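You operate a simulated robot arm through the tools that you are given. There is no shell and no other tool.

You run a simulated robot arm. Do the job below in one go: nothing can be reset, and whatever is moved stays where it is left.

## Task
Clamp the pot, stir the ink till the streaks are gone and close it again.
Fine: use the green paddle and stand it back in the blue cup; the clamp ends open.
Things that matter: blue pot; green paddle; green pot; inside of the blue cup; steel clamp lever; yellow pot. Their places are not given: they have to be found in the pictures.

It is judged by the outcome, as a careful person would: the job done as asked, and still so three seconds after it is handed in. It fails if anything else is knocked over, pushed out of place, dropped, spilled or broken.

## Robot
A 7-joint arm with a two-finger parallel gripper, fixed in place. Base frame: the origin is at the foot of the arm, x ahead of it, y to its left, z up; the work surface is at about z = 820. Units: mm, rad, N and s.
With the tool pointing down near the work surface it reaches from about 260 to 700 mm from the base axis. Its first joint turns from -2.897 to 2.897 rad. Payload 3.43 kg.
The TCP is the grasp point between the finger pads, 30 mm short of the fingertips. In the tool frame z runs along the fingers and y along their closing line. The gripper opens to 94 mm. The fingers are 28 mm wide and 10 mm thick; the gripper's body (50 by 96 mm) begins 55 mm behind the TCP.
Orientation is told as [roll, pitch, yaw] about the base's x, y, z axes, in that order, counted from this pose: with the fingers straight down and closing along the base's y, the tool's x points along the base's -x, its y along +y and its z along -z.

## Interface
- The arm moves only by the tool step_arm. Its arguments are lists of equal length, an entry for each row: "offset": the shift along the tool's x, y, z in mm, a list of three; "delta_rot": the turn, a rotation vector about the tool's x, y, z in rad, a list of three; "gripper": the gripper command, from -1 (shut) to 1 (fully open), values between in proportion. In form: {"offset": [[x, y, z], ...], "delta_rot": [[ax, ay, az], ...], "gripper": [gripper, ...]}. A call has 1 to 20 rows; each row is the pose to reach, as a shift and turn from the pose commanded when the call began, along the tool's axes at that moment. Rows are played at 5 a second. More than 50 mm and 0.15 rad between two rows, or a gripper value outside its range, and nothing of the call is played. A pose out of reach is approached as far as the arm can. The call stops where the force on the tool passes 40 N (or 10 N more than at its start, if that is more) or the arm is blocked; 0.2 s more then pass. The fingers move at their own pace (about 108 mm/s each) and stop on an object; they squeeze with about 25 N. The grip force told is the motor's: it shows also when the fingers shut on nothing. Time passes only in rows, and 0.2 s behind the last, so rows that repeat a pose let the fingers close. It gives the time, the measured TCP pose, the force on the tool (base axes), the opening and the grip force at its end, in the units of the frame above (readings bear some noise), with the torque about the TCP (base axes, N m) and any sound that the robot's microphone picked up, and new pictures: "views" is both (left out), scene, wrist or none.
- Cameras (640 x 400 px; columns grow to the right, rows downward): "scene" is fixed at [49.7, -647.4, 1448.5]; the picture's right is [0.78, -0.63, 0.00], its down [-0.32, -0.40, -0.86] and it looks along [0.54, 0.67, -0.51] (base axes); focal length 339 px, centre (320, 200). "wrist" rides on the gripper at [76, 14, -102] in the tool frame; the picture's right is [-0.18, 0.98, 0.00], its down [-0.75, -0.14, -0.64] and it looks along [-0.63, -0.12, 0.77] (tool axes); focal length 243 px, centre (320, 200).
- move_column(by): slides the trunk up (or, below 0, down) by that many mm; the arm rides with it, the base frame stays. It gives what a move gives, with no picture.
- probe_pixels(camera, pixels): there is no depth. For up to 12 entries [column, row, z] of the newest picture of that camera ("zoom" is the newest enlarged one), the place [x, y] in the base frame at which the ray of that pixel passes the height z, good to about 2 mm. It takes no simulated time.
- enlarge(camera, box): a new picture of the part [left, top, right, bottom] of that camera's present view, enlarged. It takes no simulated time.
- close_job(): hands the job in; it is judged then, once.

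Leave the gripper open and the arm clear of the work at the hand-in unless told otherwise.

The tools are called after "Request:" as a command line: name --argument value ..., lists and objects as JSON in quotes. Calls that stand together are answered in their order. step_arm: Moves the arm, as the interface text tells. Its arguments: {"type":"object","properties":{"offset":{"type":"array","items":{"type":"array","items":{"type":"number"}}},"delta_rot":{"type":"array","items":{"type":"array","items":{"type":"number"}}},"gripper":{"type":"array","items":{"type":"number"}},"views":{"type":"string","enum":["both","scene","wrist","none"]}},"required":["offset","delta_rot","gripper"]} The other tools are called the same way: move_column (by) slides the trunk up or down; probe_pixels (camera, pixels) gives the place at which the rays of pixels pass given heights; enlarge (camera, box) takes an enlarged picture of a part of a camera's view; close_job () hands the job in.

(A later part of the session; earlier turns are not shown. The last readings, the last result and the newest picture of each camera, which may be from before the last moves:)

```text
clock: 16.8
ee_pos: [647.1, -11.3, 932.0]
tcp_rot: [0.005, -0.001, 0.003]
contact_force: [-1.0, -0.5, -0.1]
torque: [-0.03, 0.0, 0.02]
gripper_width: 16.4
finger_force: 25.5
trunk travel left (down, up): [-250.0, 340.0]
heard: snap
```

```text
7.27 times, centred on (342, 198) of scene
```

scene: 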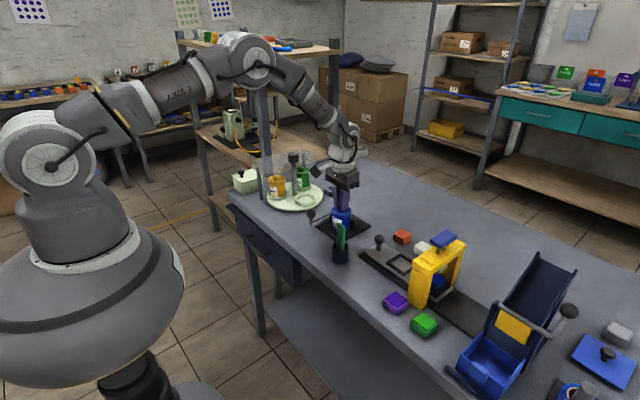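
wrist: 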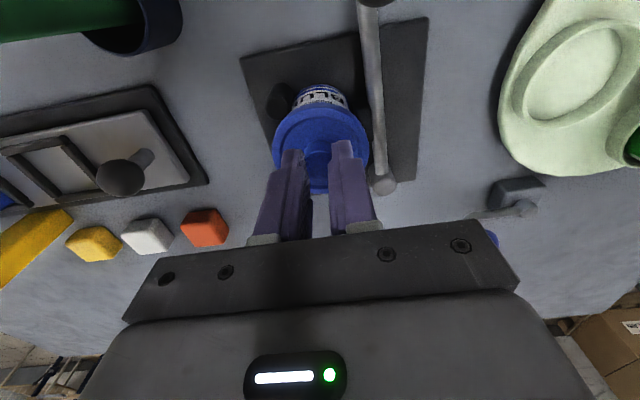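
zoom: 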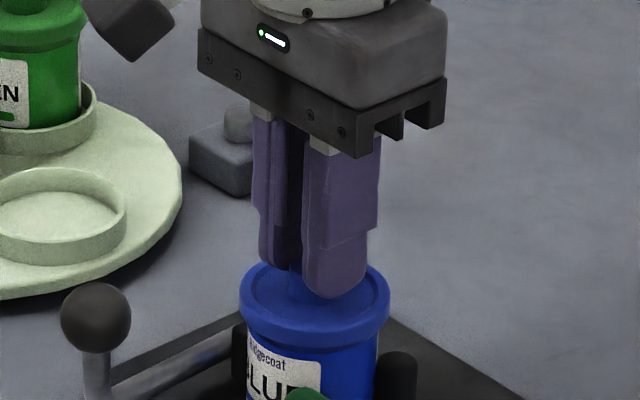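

I heard a "snap" on closing, and the width reads 16.4 mm. I'll look closely before doing anything else.

Request:
enlarge --camera "wrist" --box '[240, 70, 440, 240]'

Request:
enlarge --camera "scene" --box '[322, 185, 362, 235]'

```text
2.35 times, centred on (340, 155) of wrist
```

zoom: 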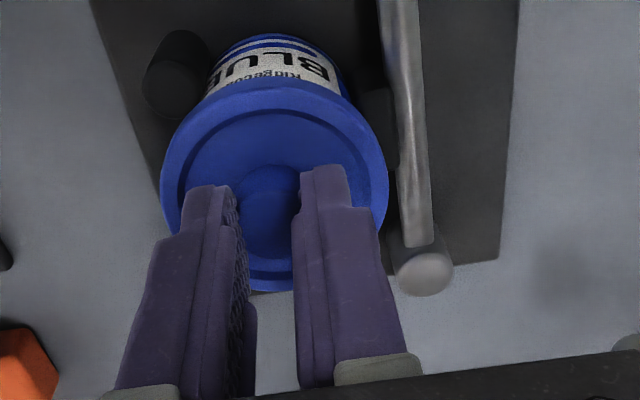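

```text
8.00 times, centred on (342, 210) of scene
```

zoom: 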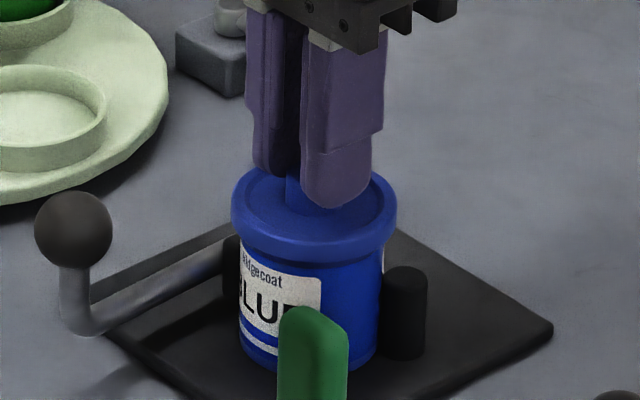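

Knob is held between the pads and the lid looks seated as before. I'll try a gentle lift of a few millimetres and watch the force.

Request:
step_arm --offset '[[0, 0, -1], [0, 0, -2], [0, 0, -3], [0, 0, -4]]' --delta_rot '[[0, 0, 0], [0, 0, 0], [0, 0, 0], [0, 0, 0]]' --gripper '[-1, -1, -1, -1]'

Request:
enlarge --camera "scene" --box '[322, 185, 362, 235]'

```text
clock: 17.8
ee_pos: [647.2, -12.7, 934.4]
tcp_rot: [0.005, -0.002, 0.004]
contact_force: [-0.4, -0.2, 0.7]
torque: [0.02, 0.02, 0.0]
gripper_width: 16.3
finger_force: 24.2
trunk travel left (down, up): [-250.0, 340.0]
```

scene: 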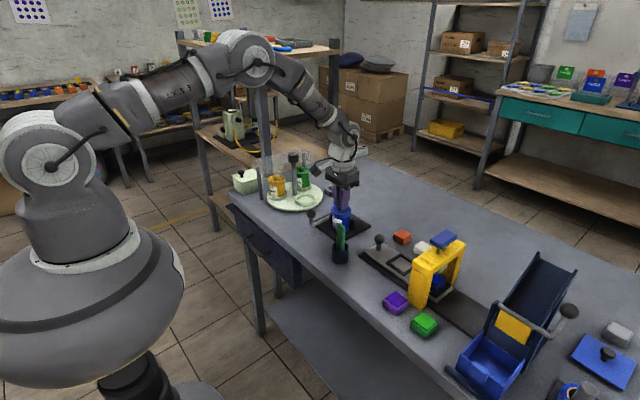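
wrist: 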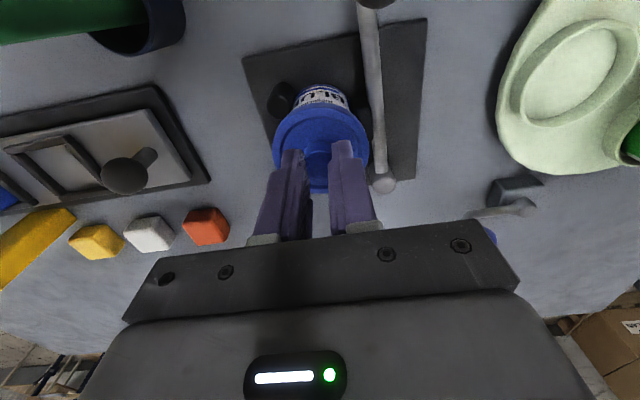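

```text
8.00 times, centred on (342, 210) of scene
```

zoom: 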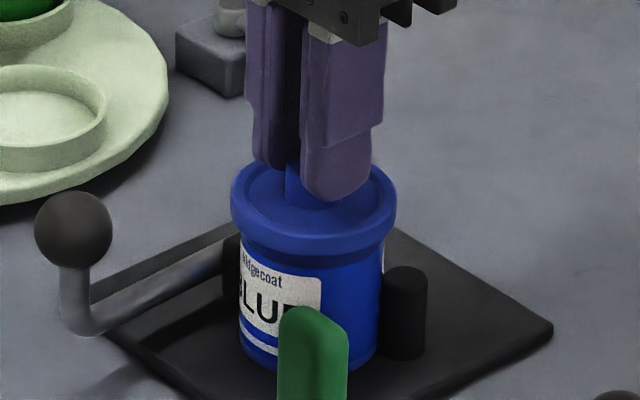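

There's almost no force and the lid appears to rise freely. I'll lift a further 20 mm and check that the pot stays.

Request:
step_arm --offset '[[0, 0, -5], [0, 0, -10], [0, 0, -15], [0, 0, -20]]' --delta_rot '[[0, 0, 0], [0, 0, 0], [0, 0, 0], [0, 0, 0]]' --gripper '[-1, -1, -1, -1]'

Request:
enlarge --camera "scene" --box '[322, 185, 362, 235]'

```text
clock: 18.8
ee_pos: [647.4, -12.1, 955.0]
tcp_rot: [0.006, 0.001, 0.001]
contact_force: [-0.4, -0.4, -0.5]
torque: [0.02, -0.05, -0.03]
gripper_width: 16.2
finger_force: 24.9
trunk travel left (down, up): [-250.0, 340.0]
```

scene: 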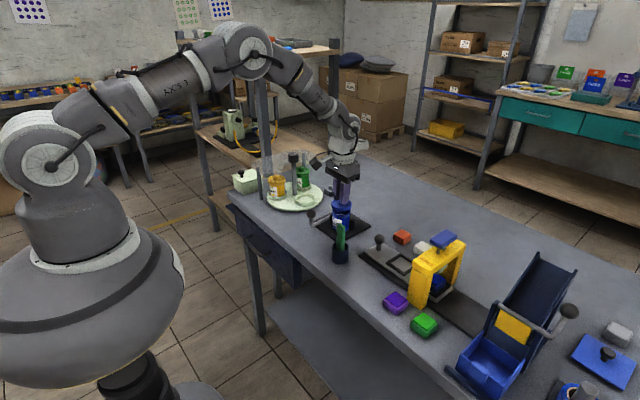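
wrist: 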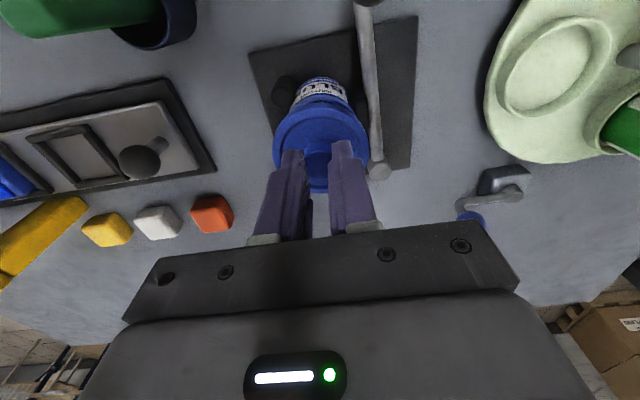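

```text
8.00 times, centred on (342, 210) of scene
```

zoom: 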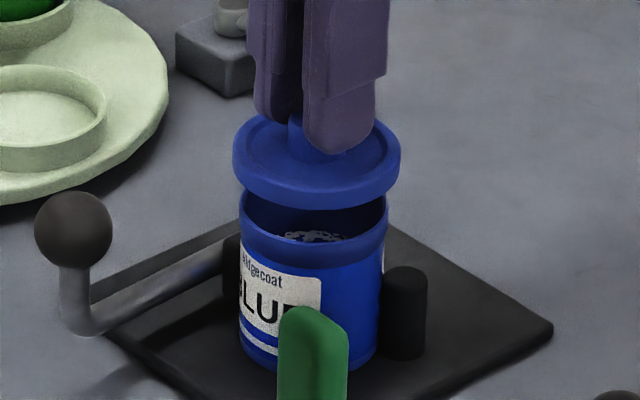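

The lid is off, the pot stays, and I can see streaky ink inside. I'll carry the lid up and over to the free spot at (530,-45).

Request:
step_arm --offset '[[0, 0, -25], [0, 0, -45], [30, -8, -45], [60, -16, -45], [90, -24, -45], [117, -32.5, -45], [117, -32.5, -20], [117, -32.5, 15], [117, -32.5, 45], [117, -32.5, 68], [117, -32.5, 68]]' --delta_rot '[[0, 0, 0], [0, 0, 0], [0, 0, 0], [0, 0, 0], [0, 0, 0], [0, 0, 0], [0, 0, 0], [0, 0, 0], [0, 0, 0], [0, 0, 0], [0, 0, 0]]' --gripper '[-1, -1, -1, -1, -1, -1, -1, -1, -1, -1, -1]'

Request:
enlarge --camera "scene" --box '[280, 190, 370, 290]'

```text
clock: 21.2
ee_pos: [532.8, -45.5, 887.8]
tcp_rot: [0.005, -0.001, 0.002]
contact_force: [-0.1, 0.0, 0.0]
torque: [-0.01, 0.0, -0.02]
gripper_width: 16.3
finger_force: 25.2
trunk travel left (down, up): [-250.0, 340.0]
```

scene: 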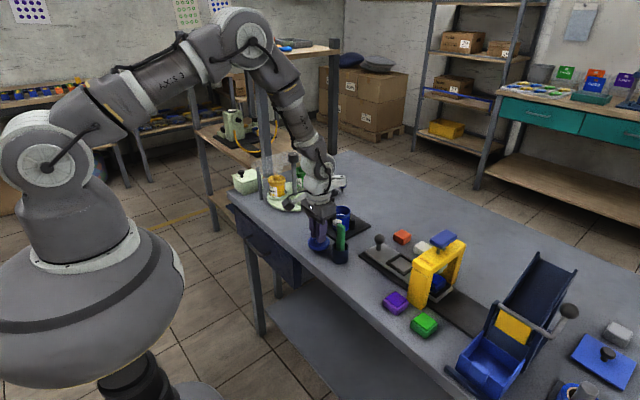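
wrist: 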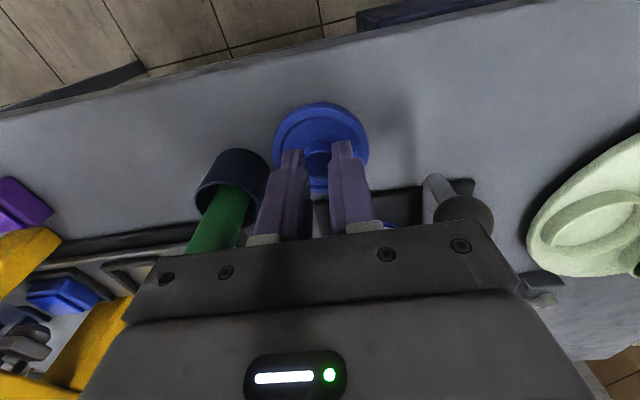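

```text
4.00 times, centred on (325, 240) of scene
```

zoom: 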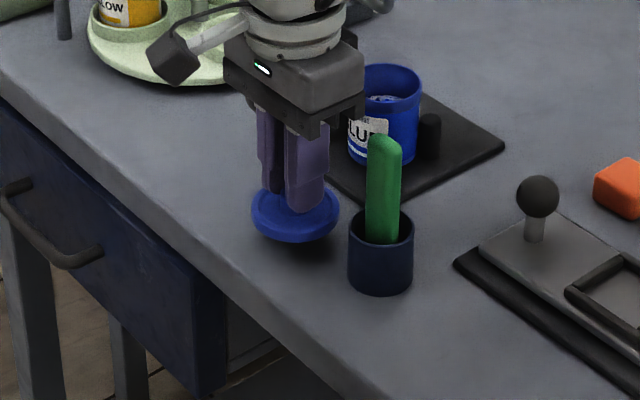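

The lid hovers above the bench, clear of paddle and lever. I'll lower slowly until contact.

Request:
step_arm --offset '[[0, 0, 4], [0, 0, 8], [0, 0, 11], [0, 0, 13]]' --delta_rot '[[0, 0, 0], [0, 0, 0], [0, 0, 0], [0, 0, 0]]' --gripper '[-1, -1, -1, -1]' --views "wrist"

Request:
enlarge --camera "scene" --box '[280, 210, 370, 280]'

```text
clock: 22.2
ee_pos: [530.9, -44.8, 872.5]
tcp_rot: [0.005, -0.002, 0.001]
contact_force: [0.6, 0.0, 0.5]
torque: [0.01, -0.02, -0.01]
gripper_width: 16.3
finger_force: 24.4
trunk travel left (down, up): [-250.0, 340.0]
```

wrist: 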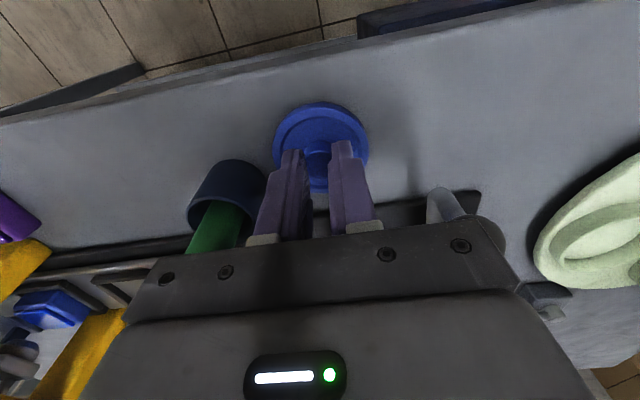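

```text
5.71 times, centred on (325, 245) of scene
```

zoom: 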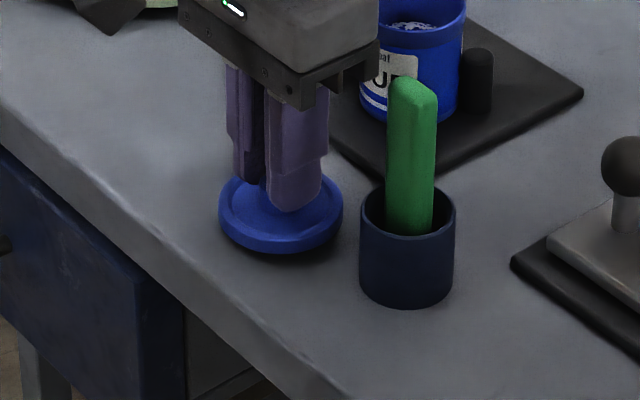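

Not quite touching yet; I'll lower in 1 mm steps.

Request:
step_arm --offset '[[0, 0, 1], [0, 0, 2], [0, 0, 3], [0, 0, 4]]' --delta_rot '[[0, 0, 0], [0, 0, 0], [0, 0, 0], [0, 0, 0]]' --gripper '[-1, -1, -1, -1]' --views "none"

Request:
enlarge --camera "scene" --box '[280, 210, 370, 280]'

```text
clock: 23.2
ee_pos: [530.0, -45.6, 867.9]
tcp_rot: [0.006, -0.002, 0.0]
contact_force: [0.8, 0.4, 0.5]
torque: [0.03, 0.01, -0.01]
gripper_width: 16.5
finger_force: 25.0
trunk travel left (down, up): [-250.0, 340.0]
```

```text
5.71 times, centred on (325, 245) of scene
```

zoom: 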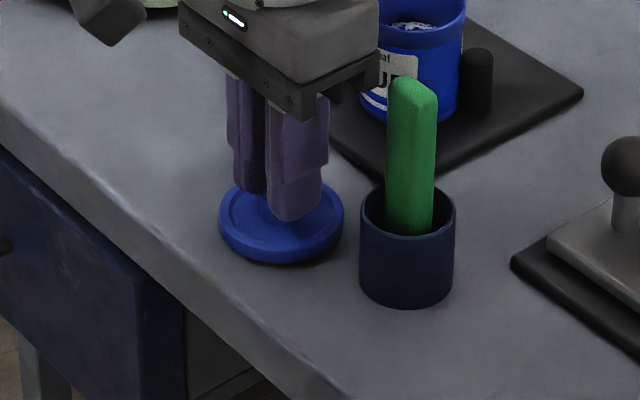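

Request:
step_arm --offset '[[0, 0, 1], [0, 0, 2], [0, 0, 3], [0, 0, 4], [0, 0, 5]]' --delta_rot '[[0, 0, 0], [0, 0, 0], [0, 0, 0], [0, 0, 0], [0, 0, 0]]' --gripper '[-1, -1, -1, -1, -1]' --views "none"

Request:
enlarge --camera "scene" --box '[280, 210, 370, 280]'

```text
clock: 24.4
ee_pos: [528.4, -44.4, 864.3]
tcp_rot: [0.003, -0.005, 0.001]
contact_force: [0.0, 3.9, 23.5]
torque: [0.05, -0.11, 0.04]
gripper_width: 16.6
finger_force: 25.0
trunk travel left (down, up): [-250.0, 340.0]
```

```text
5.71 times, centred on (325, 245) of scene
```

zoom: 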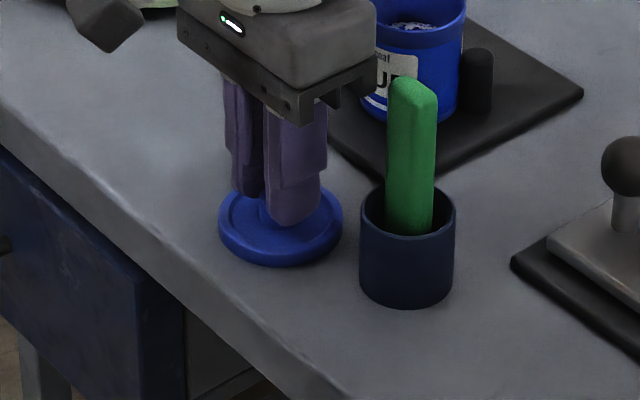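

The lid is on the bench (24 N at TCP z≈864.5). I'll ease up 2 mm, open to ~40 mm, then rise.

Request:
step_arm --offset '[[0, 0, -2], [0, 0, -2], [0, 0, -2], [0, 0, -2], [0, 0, -22], [0, 0, -62], [0, 0, -102], [0, 0, -142], [0, 0, -180]]' --delta_rot '[[0, 0, 0], [0, 0, 0], [0, 0, 0], [0, 0, 0], [0, 0, 0], [0, 0, 0], [0, 0, 0], [0, 0, 0], [0, 0, 0]]' --gripper '[-1, -0.15, -0.15, -0.15, -0.15, -0.15, -0.15, -0.15, -0.15]'

Request:
enlarge --camera "scene" --box '[280, 190, 370, 280]'

Request:
enlarge --camera "wrist" --box '[200, 60, 440, 230]'

```text
clock: 26.4
ee_pos: [530.7, -44.3, 1046.7]
tcp_rot: [0.005, -0.003, 0.003]
contact_force: [-0.1, 0.1, -0.3]
torque: [0.01, -0.04, -0.05]
gripper_width: 40.1
finger_force: 0.0
trunk travel left (down, up): [-250.0, 340.0]
```

scene: 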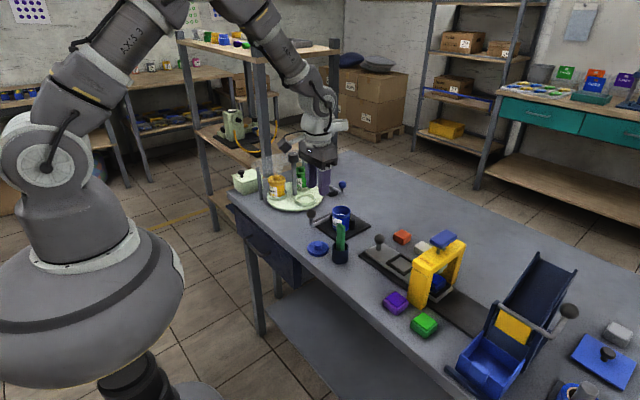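
wrist: 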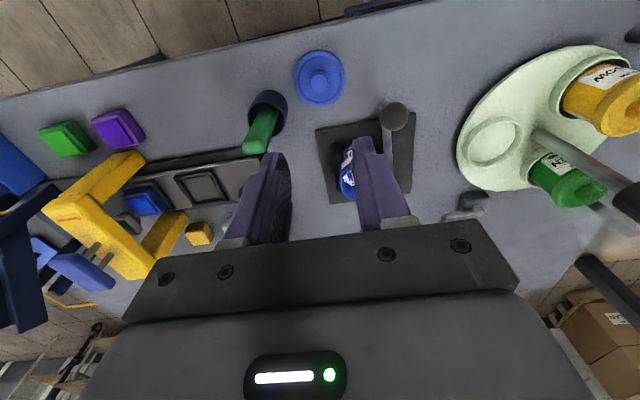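

```text
4.44 times, centred on (325, 235) of scene
```

zoom: 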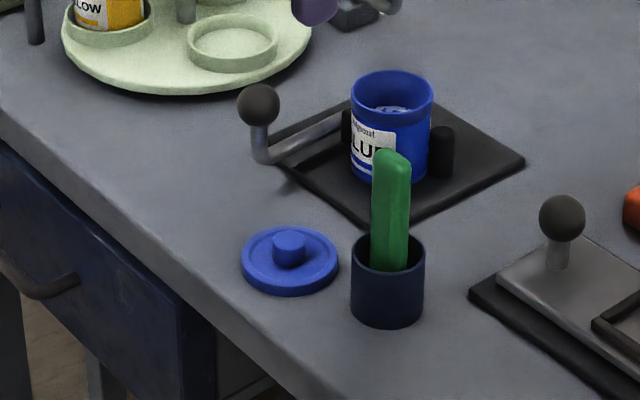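

```text
2.35 times, centred on (320, 145) of wrist
```

zoom: 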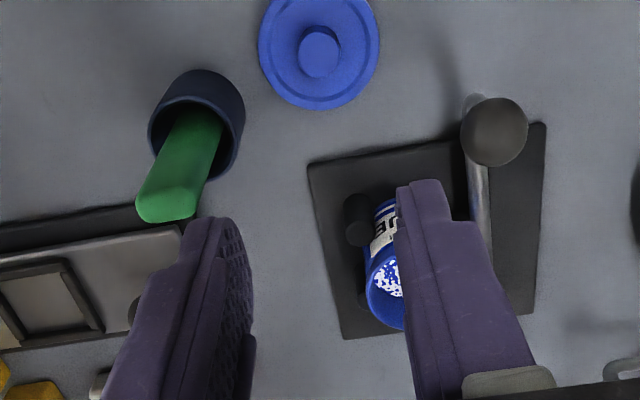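

The ink shows white streaks, and the lid is resting on the bench. Next I'll look at the paddle closely to find its cross-section orientation.

Request:
step_arm --offset '[[15, -29, 10], [31, -58, 25], [31, -58, 40], [31, -58, 40]]' --delta_rot '[[0, 0, 0], [0, 0, 0], [0, 0, 0], [0, 0, 0]]' --gripper '[1, 1, 1, 1]' --views "wrist"

Request:
enlarge --camera "wrist" --box '[260, 120, 380, 220]'

Request:
enlarge --camera "scene" --box '[320, 210, 360, 270]'

```text
clock: 27.4
ee_pos: [500.3, -104.9, 1005.6]
tcp_rot: [0.005, 0.0, 0.001]
contact_force: [-0.3, 0.0, 0.6]
torque: [0.0, 0.0, 0.01]
gripper_width: 93.7
finger_force: 0.0
trunk travel left (down, up): [-250.0, 340.0]
```

wrist: 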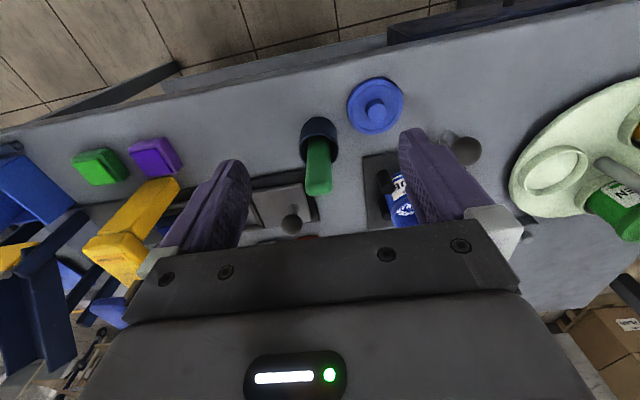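

```text
4.00 times, centred on (320, 170) of wrist
```

zoom: 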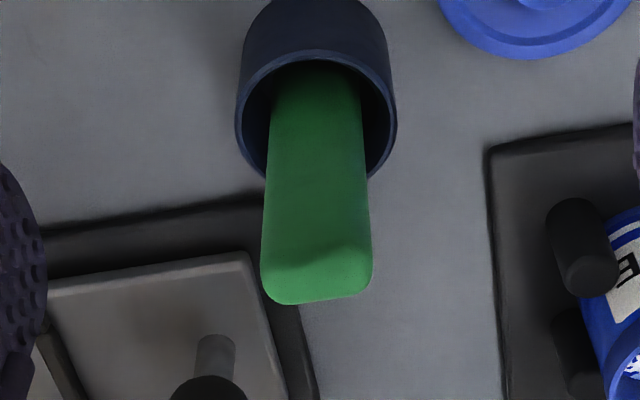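

```text
6.67 times, centred on (340, 240) of scene
```

zoom: 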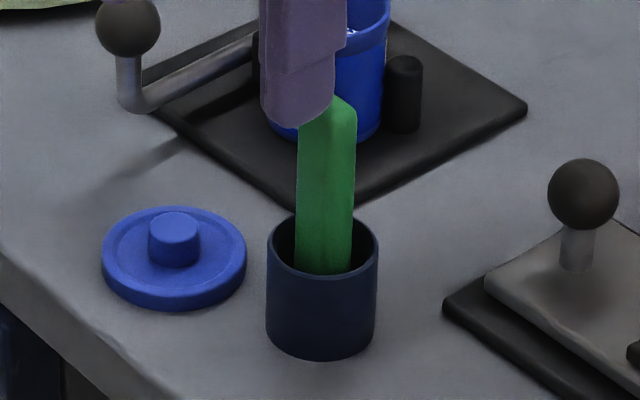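

The paddle's wide face (~23 mm) is roughly along y. I'll probe its top corners to get its yaw and thickness.

Request:
enlarge --camera "wrist" --box '[296, 160, 344, 204]'

Request:
probe_pixels --camera "wrist" --pixels '[[307, 194.5, 940], [331.5, 193, 940], [306, 186, 938], [332, 182, 938], [309, 150, 880], [330, 150, 880], [320, 115, 865], [300, 133, 860], [338, 135, 860]]'

```text
9.09 times, centred on (320, 182) of wrist
```

zoom: 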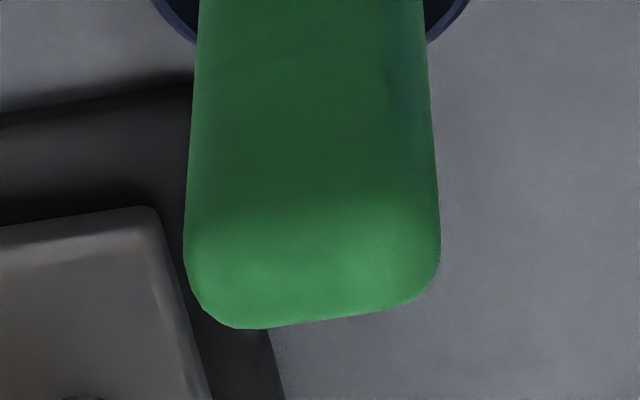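

```text
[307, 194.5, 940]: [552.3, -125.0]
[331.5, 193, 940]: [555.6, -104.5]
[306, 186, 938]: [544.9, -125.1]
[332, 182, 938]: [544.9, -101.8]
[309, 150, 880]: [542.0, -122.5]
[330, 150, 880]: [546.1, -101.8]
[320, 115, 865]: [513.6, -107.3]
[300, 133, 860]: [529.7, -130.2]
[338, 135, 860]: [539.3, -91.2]
```

The paddle stands with its 23 mm width along y, about 10 mm thick in x, centred near (550,-113). I'll turn the gripper 90° so the pads close on the wide faces, moving above it as it turns.

Request:
step_arm --offset '[[-5, -1, -5], [-10, -2, -10], [-15, -3, -15], [-20, -3, -15], [-25, -4, -15], [-30, -5, -15], [-35, -6, -15], [-40, -7, -15], [-45, -8, -15], [-50, -8, -15], [-50, -8, -15], [-50, -8, -15]]' --delta_rot '[[0, 0, -0.143], [0, 0, -0.286], [0, 0, -0.428], [0, 0, -0.571], [0, 0, -0.714], [0, 0, -0.857], [0, 0, -1.0], [0, 0, -1.142], [0, 0, -1.285], [0, 0, -1.428], [0, 0, -1.571], [0, 0, -1.571]]' --gripper '[1, 1, 1, 1, 1, 1, 1, 1, 1, 0.06, 0.06, 0.06]'

Request:
enlarge --camera "wrist" --box '[220, 80, 420, 230]'

Request:
enlarge --camera "scene" --box '[310, 170, 370, 270]'

```text
clock: 30.0
ee_pos: [547.8, -112.5, 1018.3]
tcp_rot: [0.0, -0.005, 1.574]
contact_force: [0.1, 0.1, -1.0]
torque: [0.04, 0.02, 0.01]
gripper_width: 49.9
finger_force: 0.2
trunk travel left (down, up): [-250.0, 340.0]
```

scene: 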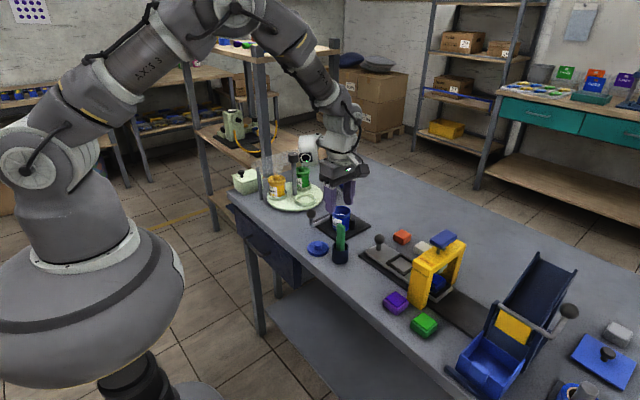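
wrist: 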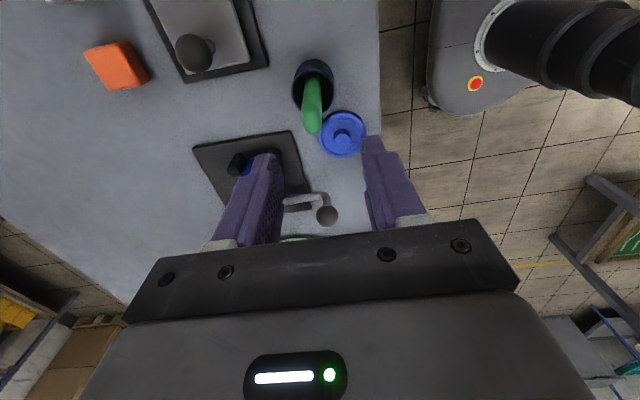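

```text
2.67 times, centred on (320, 155) of wrist
```

zoom: 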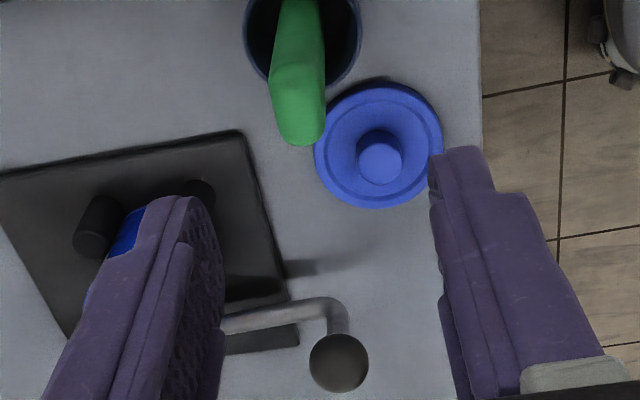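

```text
4.00 times, centred on (340, 220) of scene
```

zoom: 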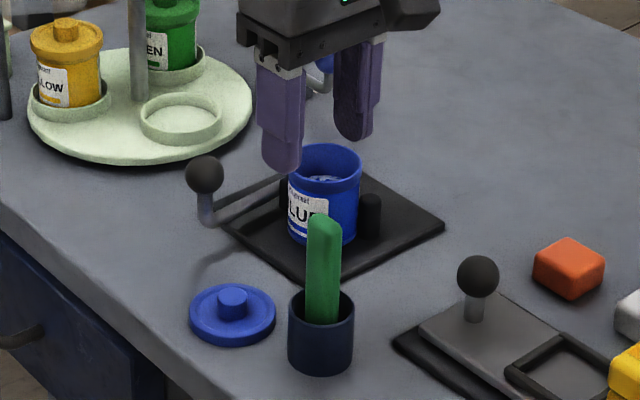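

The 90° turn worked. I'll probe the paddle top in this view to centre on it.

Request:
probe_pixels --camera "wrist" --pixels '[[312.5, 132.5, 938], [304, 120, 935], [321.5, 120, 935], [305, 110, 900], [321, 110, 900], [312.5, 122, 941]]'

Request:
enlarge --camera "wrist" --box '[285, 55, 345, 145]'

```text
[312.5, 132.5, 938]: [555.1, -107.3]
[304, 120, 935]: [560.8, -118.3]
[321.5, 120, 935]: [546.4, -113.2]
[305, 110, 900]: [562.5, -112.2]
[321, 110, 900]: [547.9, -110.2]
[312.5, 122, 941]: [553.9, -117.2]
```

```text
4.44 times, centred on (315, 100) of wrist
```

zoom: 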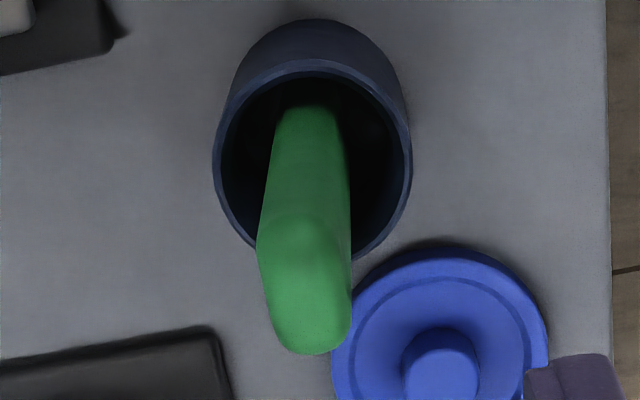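

The paddle centre is about (552,-114). I'll descend with 50 mm of opening to TCP z≈926, which keeps the tips above the cup rim.

Request:
step_arm --offset '[[1, -3, 30], [1, -3, 55], [1, -3, 75], [1, -3, 92], [1, -3, 92]]' --delta_rot '[[0, 0, 0], [0, 0, 0], [0, 0, 0], [0, 0, 0], [0, 0, 0]]' --gripper '[0.06, 0.06, 0.06, 0.06, 0.06]'

Request:
enlarge --camera "wrist" --box '[220, 80, 420, 230]'

Request:
enlarge --camera "scene" --box '[310, 190, 370, 270]'

```text
clock: 31.2
ee_pos: [552.0, -112.6, 926.9]
tcp_rot: [-0.001, -0.005, 1.573]
contact_force: [-0.5, -0.2, 0.8]
torque: [0.01, 0.02, 0.0]
gripper_width: 50.0
finger_force: 0.0
trunk travel left (down, up): [-250.0, 340.0]
```

scene: 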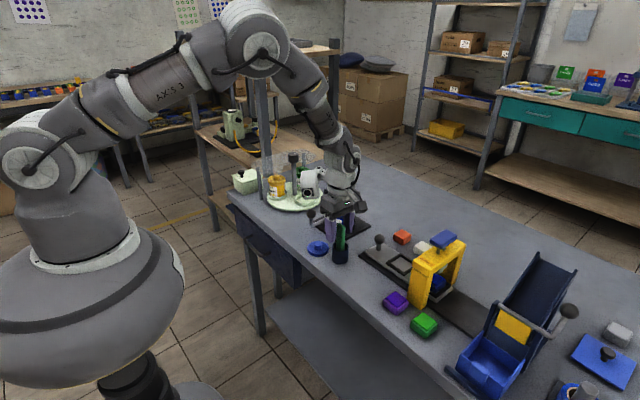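
wrist: 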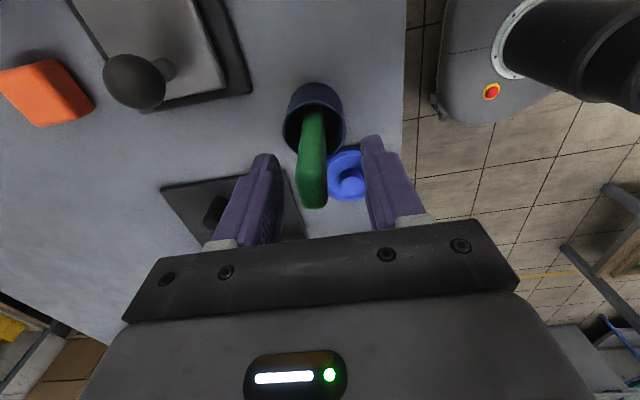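

```text
2.67 times, centred on (320, 155) of wrist
```

zoom: 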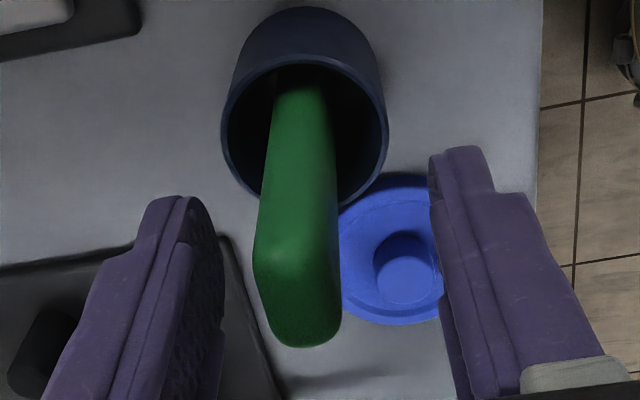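

```text
5.00 times, centred on (340, 230) of scene
```

zoom: 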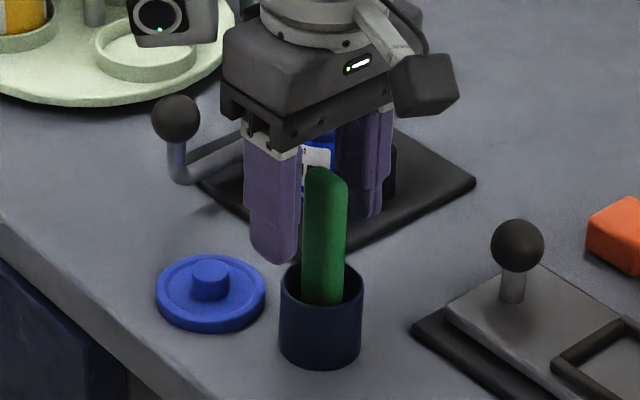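

Relative to the TCP pixel (320,188), the paddle appears about 4 mm toward +x. I'll shift 4 mm and close on it.

Request:
step_arm --offset '[[0, -4, 0], [0, -4, 0], [0, -4, 0], [0, -4, 0], [0, -4, 0], [0, -4, 0]]' --delta_rot '[[0, 0, 0], [0, 0, 0], [0, 0, 0], [0, 0, 0], [0, 0, 0], [0, 0, 0]]' --gripper '[0.06, -0.45, -1, -1, -1, -1]'

Request:
enlarge --camera "wrist" --box '[220, 80, 420, 230]'

Request:
enlarge --camera "scene" --box '[310, 190, 370, 270]'

```text
clock: 32.6
ee_pos: [556.2, -112.9, 926.7]
tcp_rot: [-0.002, -0.005, 1.573]
contact_force: [0.3, 0.1, 0.9]
torque: [0.03, 0.01, -0.01]
gripper_width: 18.2
finger_force: 25.2
trunk travel left (down, up): [-250.0, 340.0]
```

scene: 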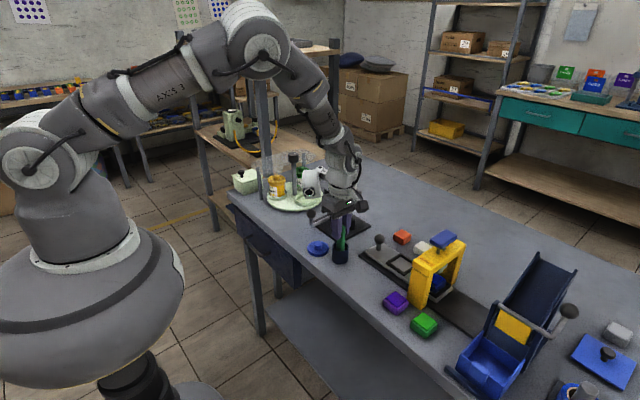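
wrist: 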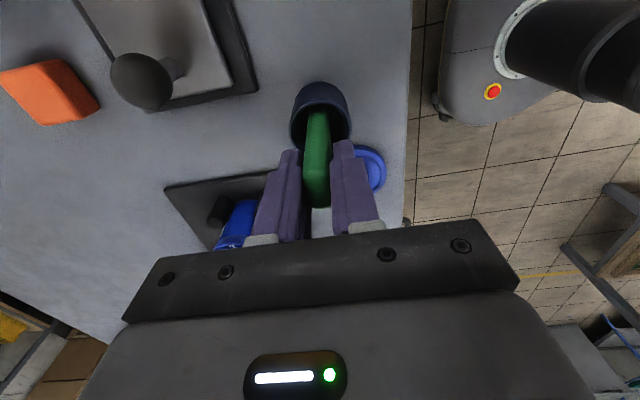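

```text
2.67 times, centred on (320, 155) of wrist
```

zoom: 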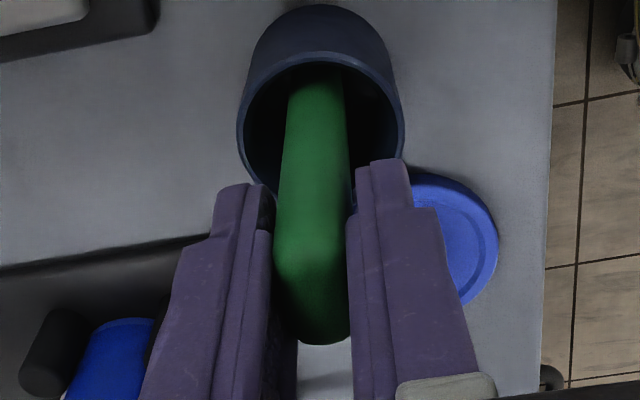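

```text
5.00 times, centred on (340, 230) of scene
```

zoom: 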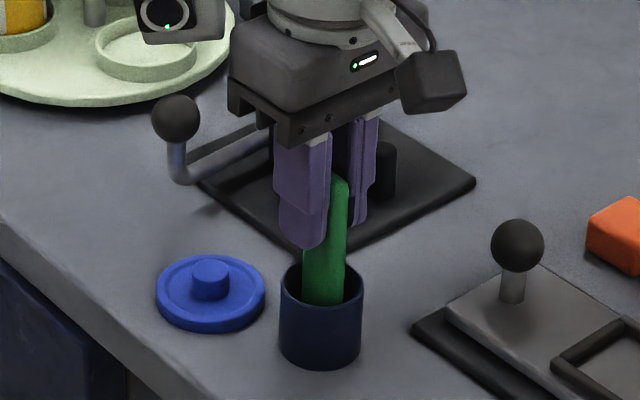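

The paddle is gripped at 18.2 mm (grasp pose (556,-113,926.5), which I'll use for its return). I'll lift it straight up out of the cup.

Request:
step_arm --offset '[[0, 0, -8], [0, 0, -18], [0, 0, -35], [0, 0, -60], [0, 0, -85], [0, 0, -108], [0, 0, -108]]' --delta_rot '[[0, 0, 0], [0, 0, 0], [0, 0, 0], [0, 0, 0], [0, 0, 0], [0, 0, 0], [0, 0, 0]]' --gripper '[-1, -1, -1, -1, -1, -1, -1]'

Request:
enlarge --camera "scene" --box '[305, 150, 375, 270]'

Request:
enlarge --camera "wrist" --box '[220, 60, 420, 230]'

```text
clock: 34.2
ee_pos: [553.8, -111.3, 1036.0]
tcp_rot: [-0.001, -0.006, 1.574]
contact_force: [-0.2, -0.5, 0.0]
torque: [0.01, -0.01, 0.01]
gripper_width: 17.9
finger_force: 24.9
trunk travel left (down, up): [-250.0, 340.0]
```

scene: 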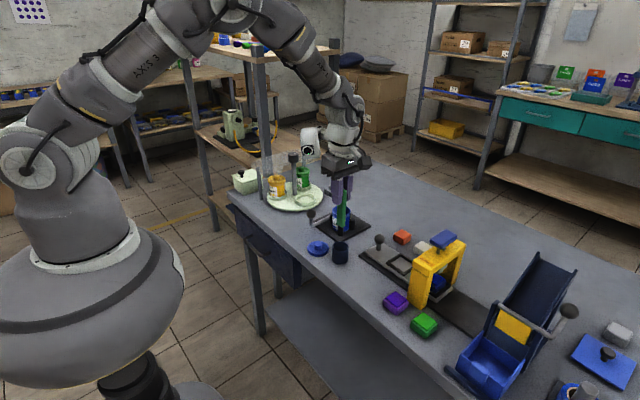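
wrist: 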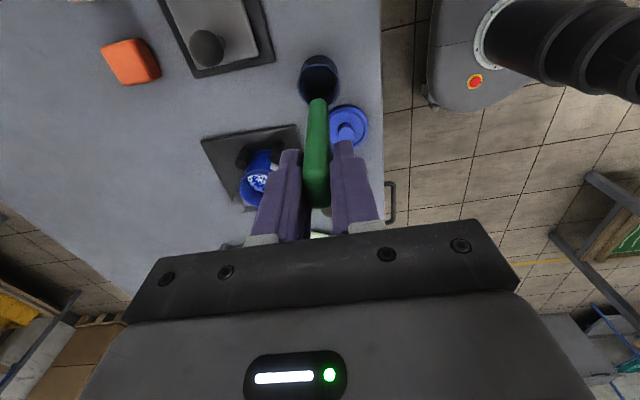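

```text
3.33 times, centred on (340, 210) of scene
```

zoom: 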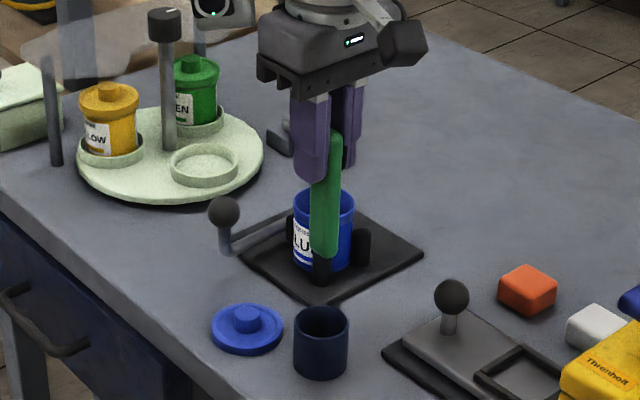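

```text
2.35 times, centred on (320, 145) of wrist
```

zoom: 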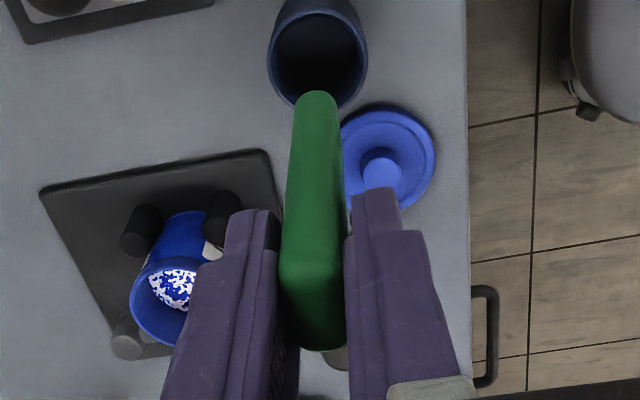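

The paddle is out. I'll probe its lower tip, the cup mouth and the pot rim.

Request:
probe_pixels --camera "scene" --pixels '[[341.2, 226.5, 920], [341.2, 226.5, 930], [341.2, 226.5, 940], [340.3, 247, 860], [340.3, 247, 865], [337.2, 210, 893], [337.2, 212, 888]]'

Request:
probe_pixels --camera "wrist" --pixels '[[319, 77, 860], [319, 77, 865], [318.5, 105, 930]]'

Request:
enlarge --camera "scene" --box '[320, 190, 364, 250]'

```text
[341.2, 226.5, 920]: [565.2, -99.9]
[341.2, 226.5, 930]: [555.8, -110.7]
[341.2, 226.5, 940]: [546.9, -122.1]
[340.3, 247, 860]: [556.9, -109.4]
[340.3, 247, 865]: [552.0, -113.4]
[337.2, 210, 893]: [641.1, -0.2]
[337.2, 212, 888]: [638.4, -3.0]
```

```text
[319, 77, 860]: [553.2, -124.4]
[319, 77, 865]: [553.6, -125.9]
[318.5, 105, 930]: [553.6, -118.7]
```

```text
6.67 times, centred on (342, 220) of scene
```

zoom: 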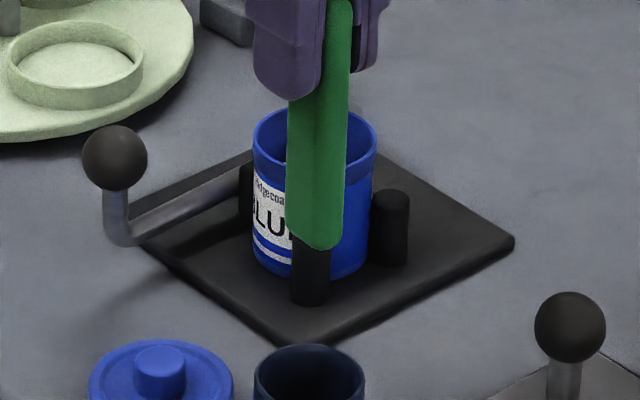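

Request:
probe_pixels --camera "scene" --pixels '[[341.25, 211, 885], [341.25, 211, 890], [341.25, 211, 895], [331.95, 211, 890], [350.5, 211, 890]]'

Request:
probe_pixels --camera "wrist" --pixels '[[240.5, 189, 890], [251, 172, 890], [255, 187, 870]]'

```text
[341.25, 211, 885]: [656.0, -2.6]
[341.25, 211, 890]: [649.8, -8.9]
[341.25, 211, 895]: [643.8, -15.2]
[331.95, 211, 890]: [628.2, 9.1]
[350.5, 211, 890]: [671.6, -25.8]
```

```text
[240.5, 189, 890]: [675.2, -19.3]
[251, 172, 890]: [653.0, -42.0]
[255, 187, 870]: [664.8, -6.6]
```

The pot centre is about (647,-11.5), rim z≈890. I'll carry the paddle over it and check the alignment before inserting.

Request:
step_arm --offset '[[-25, -23, 0], [-50, -46, 0], [-76, -69, 0], [-101.3, -91, 0], [-101.3, -91, 0]]' --delta_rot '[[0, 0, 0], [0, 0, 0], [0, 0, 0], [0, 0, 0], [0, 0, 0]]' --gripper '[-1, -1, -1, -1, -1]'

Request:
enlarge --camera "scene" --box '[310, 150, 374, 240]'

Request:
enlarge --camera "wrist" --box '[240, 40, 400, 220]'

```text
clock: 35.4
ee_pos: [646.8, -10.8, 1035.7]
tcp_rot: [-0.002, -0.006, 1.573]
contact_force: [-0.3, -0.2, -1.5]
torque: [0.03, 0.02, 0.03]
gripper_width: 18.1
finger_force: 24.9
trunk travel left (down, up): [-250.0, 340.0]
```

scene: 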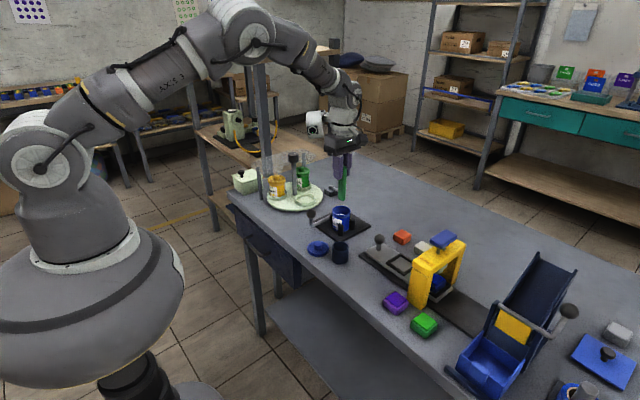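
wrist: 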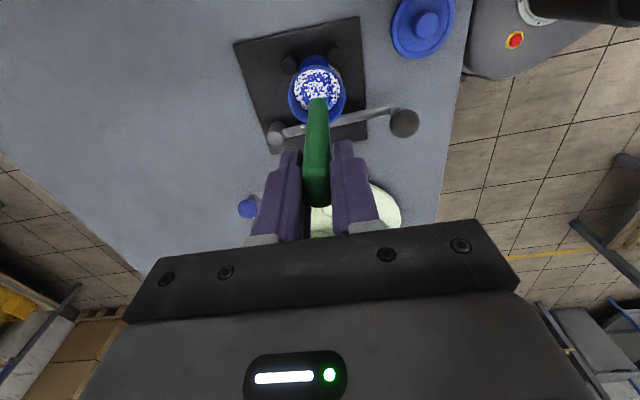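

```text
4.44 times, centred on (342, 195) of scene
```

zoom: 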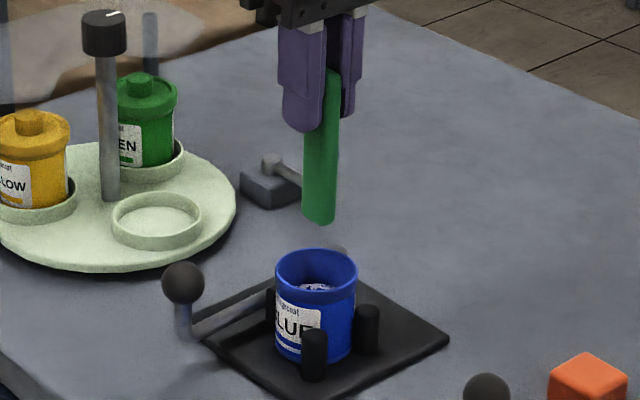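

```text
2.22 times, centred on (320, 130) of wrist
```

zoom: 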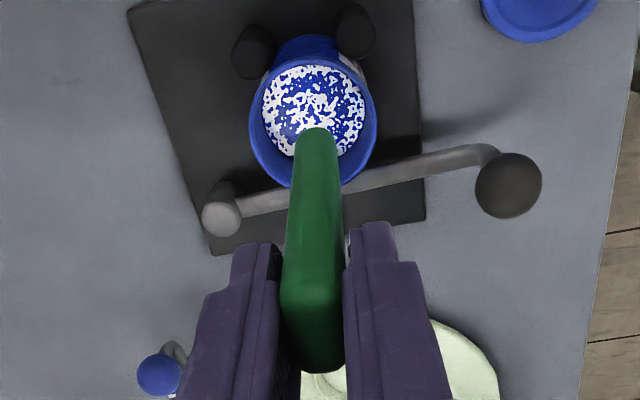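

Request:
probe_pixels --camera "wrist" --pixels '[[288.5, 99, 890], [345.7, 98, 890], [317, 98.5, 890], [317, 128, 890], [317.5, 93, 872], [317, 71, 890]]'

Request:
enlarge --camera "scene" --box '[326, 198, 358, 238]'

Request:
enlarge --camera "wrist" --box '[280, 50, 356, 140]'

```text
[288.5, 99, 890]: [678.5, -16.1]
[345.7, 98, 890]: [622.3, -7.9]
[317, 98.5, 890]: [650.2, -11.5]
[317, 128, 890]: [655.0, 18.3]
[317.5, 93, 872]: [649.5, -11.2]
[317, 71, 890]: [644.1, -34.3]
```

```text
10.00 times, centred on (342, 218) of scene
```

zoom: 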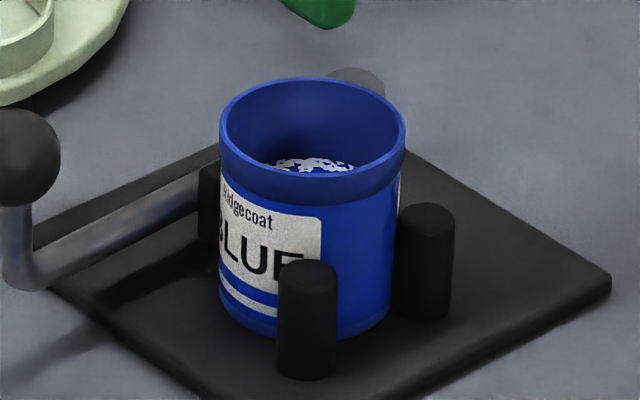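

```text
4.44 times, centred on (318, 95) of wrist
```

zoom: 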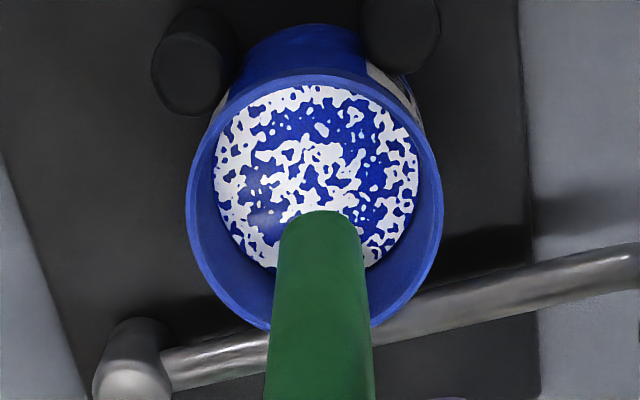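

Both views put the pot centre at about (649,-11). I'll shift 2 mm and insert the paddle slowly, aiming to leave about 10 mm above the pot floor.

Request:
step_arm --offset '[[0, -2, 10], [0, -2, 22], [0, -2, 34], [0, -2, 42], [0, -2, 50], [0, -2, 55], [0, -2, 60], [0, -2, 65], [0, -2, 70], [0, -2, 75], [0, -2, 80], [0, -2, 85], [0, -2, 85]]' --delta_rot '[[0, 0, 0], [0, 0, 0], [0, 0, 0], [0, 0, 0], [0, 0, 0], [0, 0, 0], [0, 0, 0], [0, 0, 0], [0, 0, 0], [0, 0, 0], [0, 0, 0], [0, 0, 0], [0, 0, 0]]' --gripper '[-1, -1, -1, -1, -1, -1, -1, -1, -1, -1, -1, -1, -1]'

Request:
enlarge --camera "scene" --box '[320, 180, 364, 240]'

Request:
enlarge --camera "wrist" --box '[260, 60, 380, 220]'

```text
clock: 38.2
ee_pos: [650.2, -9.6, 949.5]
tcp_rot: [-0.001, -0.006, 1.573]
contact_force: [-0.4, -0.4, -0.6]
torque: [0.02, -0.02, 0.01]
gripper_width: 18.2
finger_force: 24.4
trunk travel left (down, up): [-250.0, 340.0]
```

scene: 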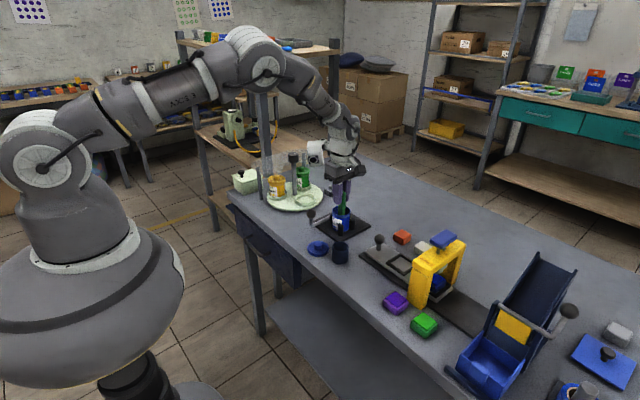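
wrist: 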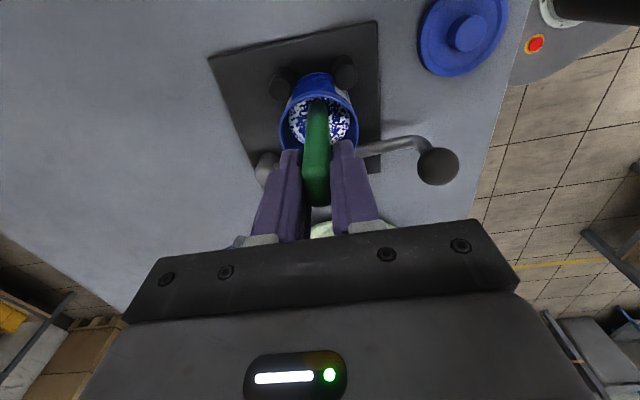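

```text
6.67 times, centred on (342, 210) of scene
```

zoom: 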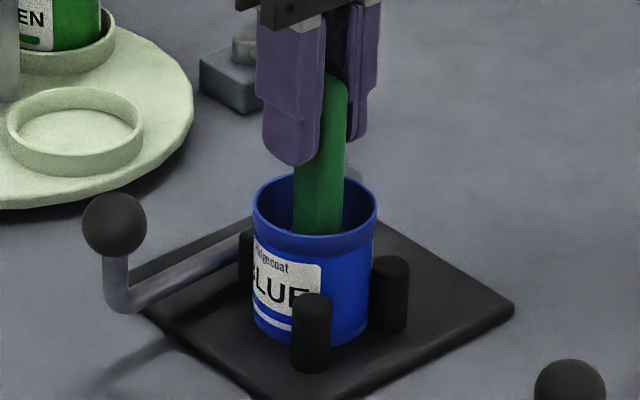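

```text
2.50 times, centred on (320, 140) of wrist
```

zoom: 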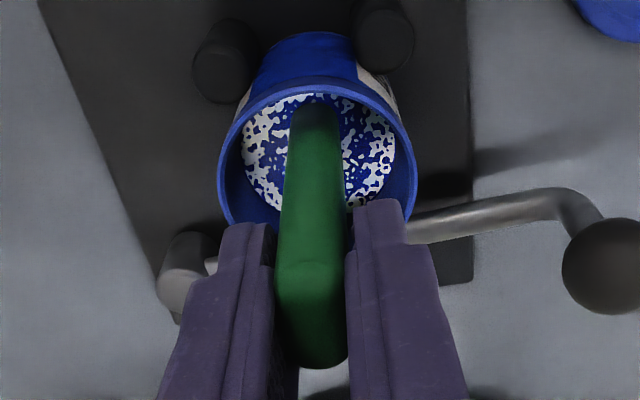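

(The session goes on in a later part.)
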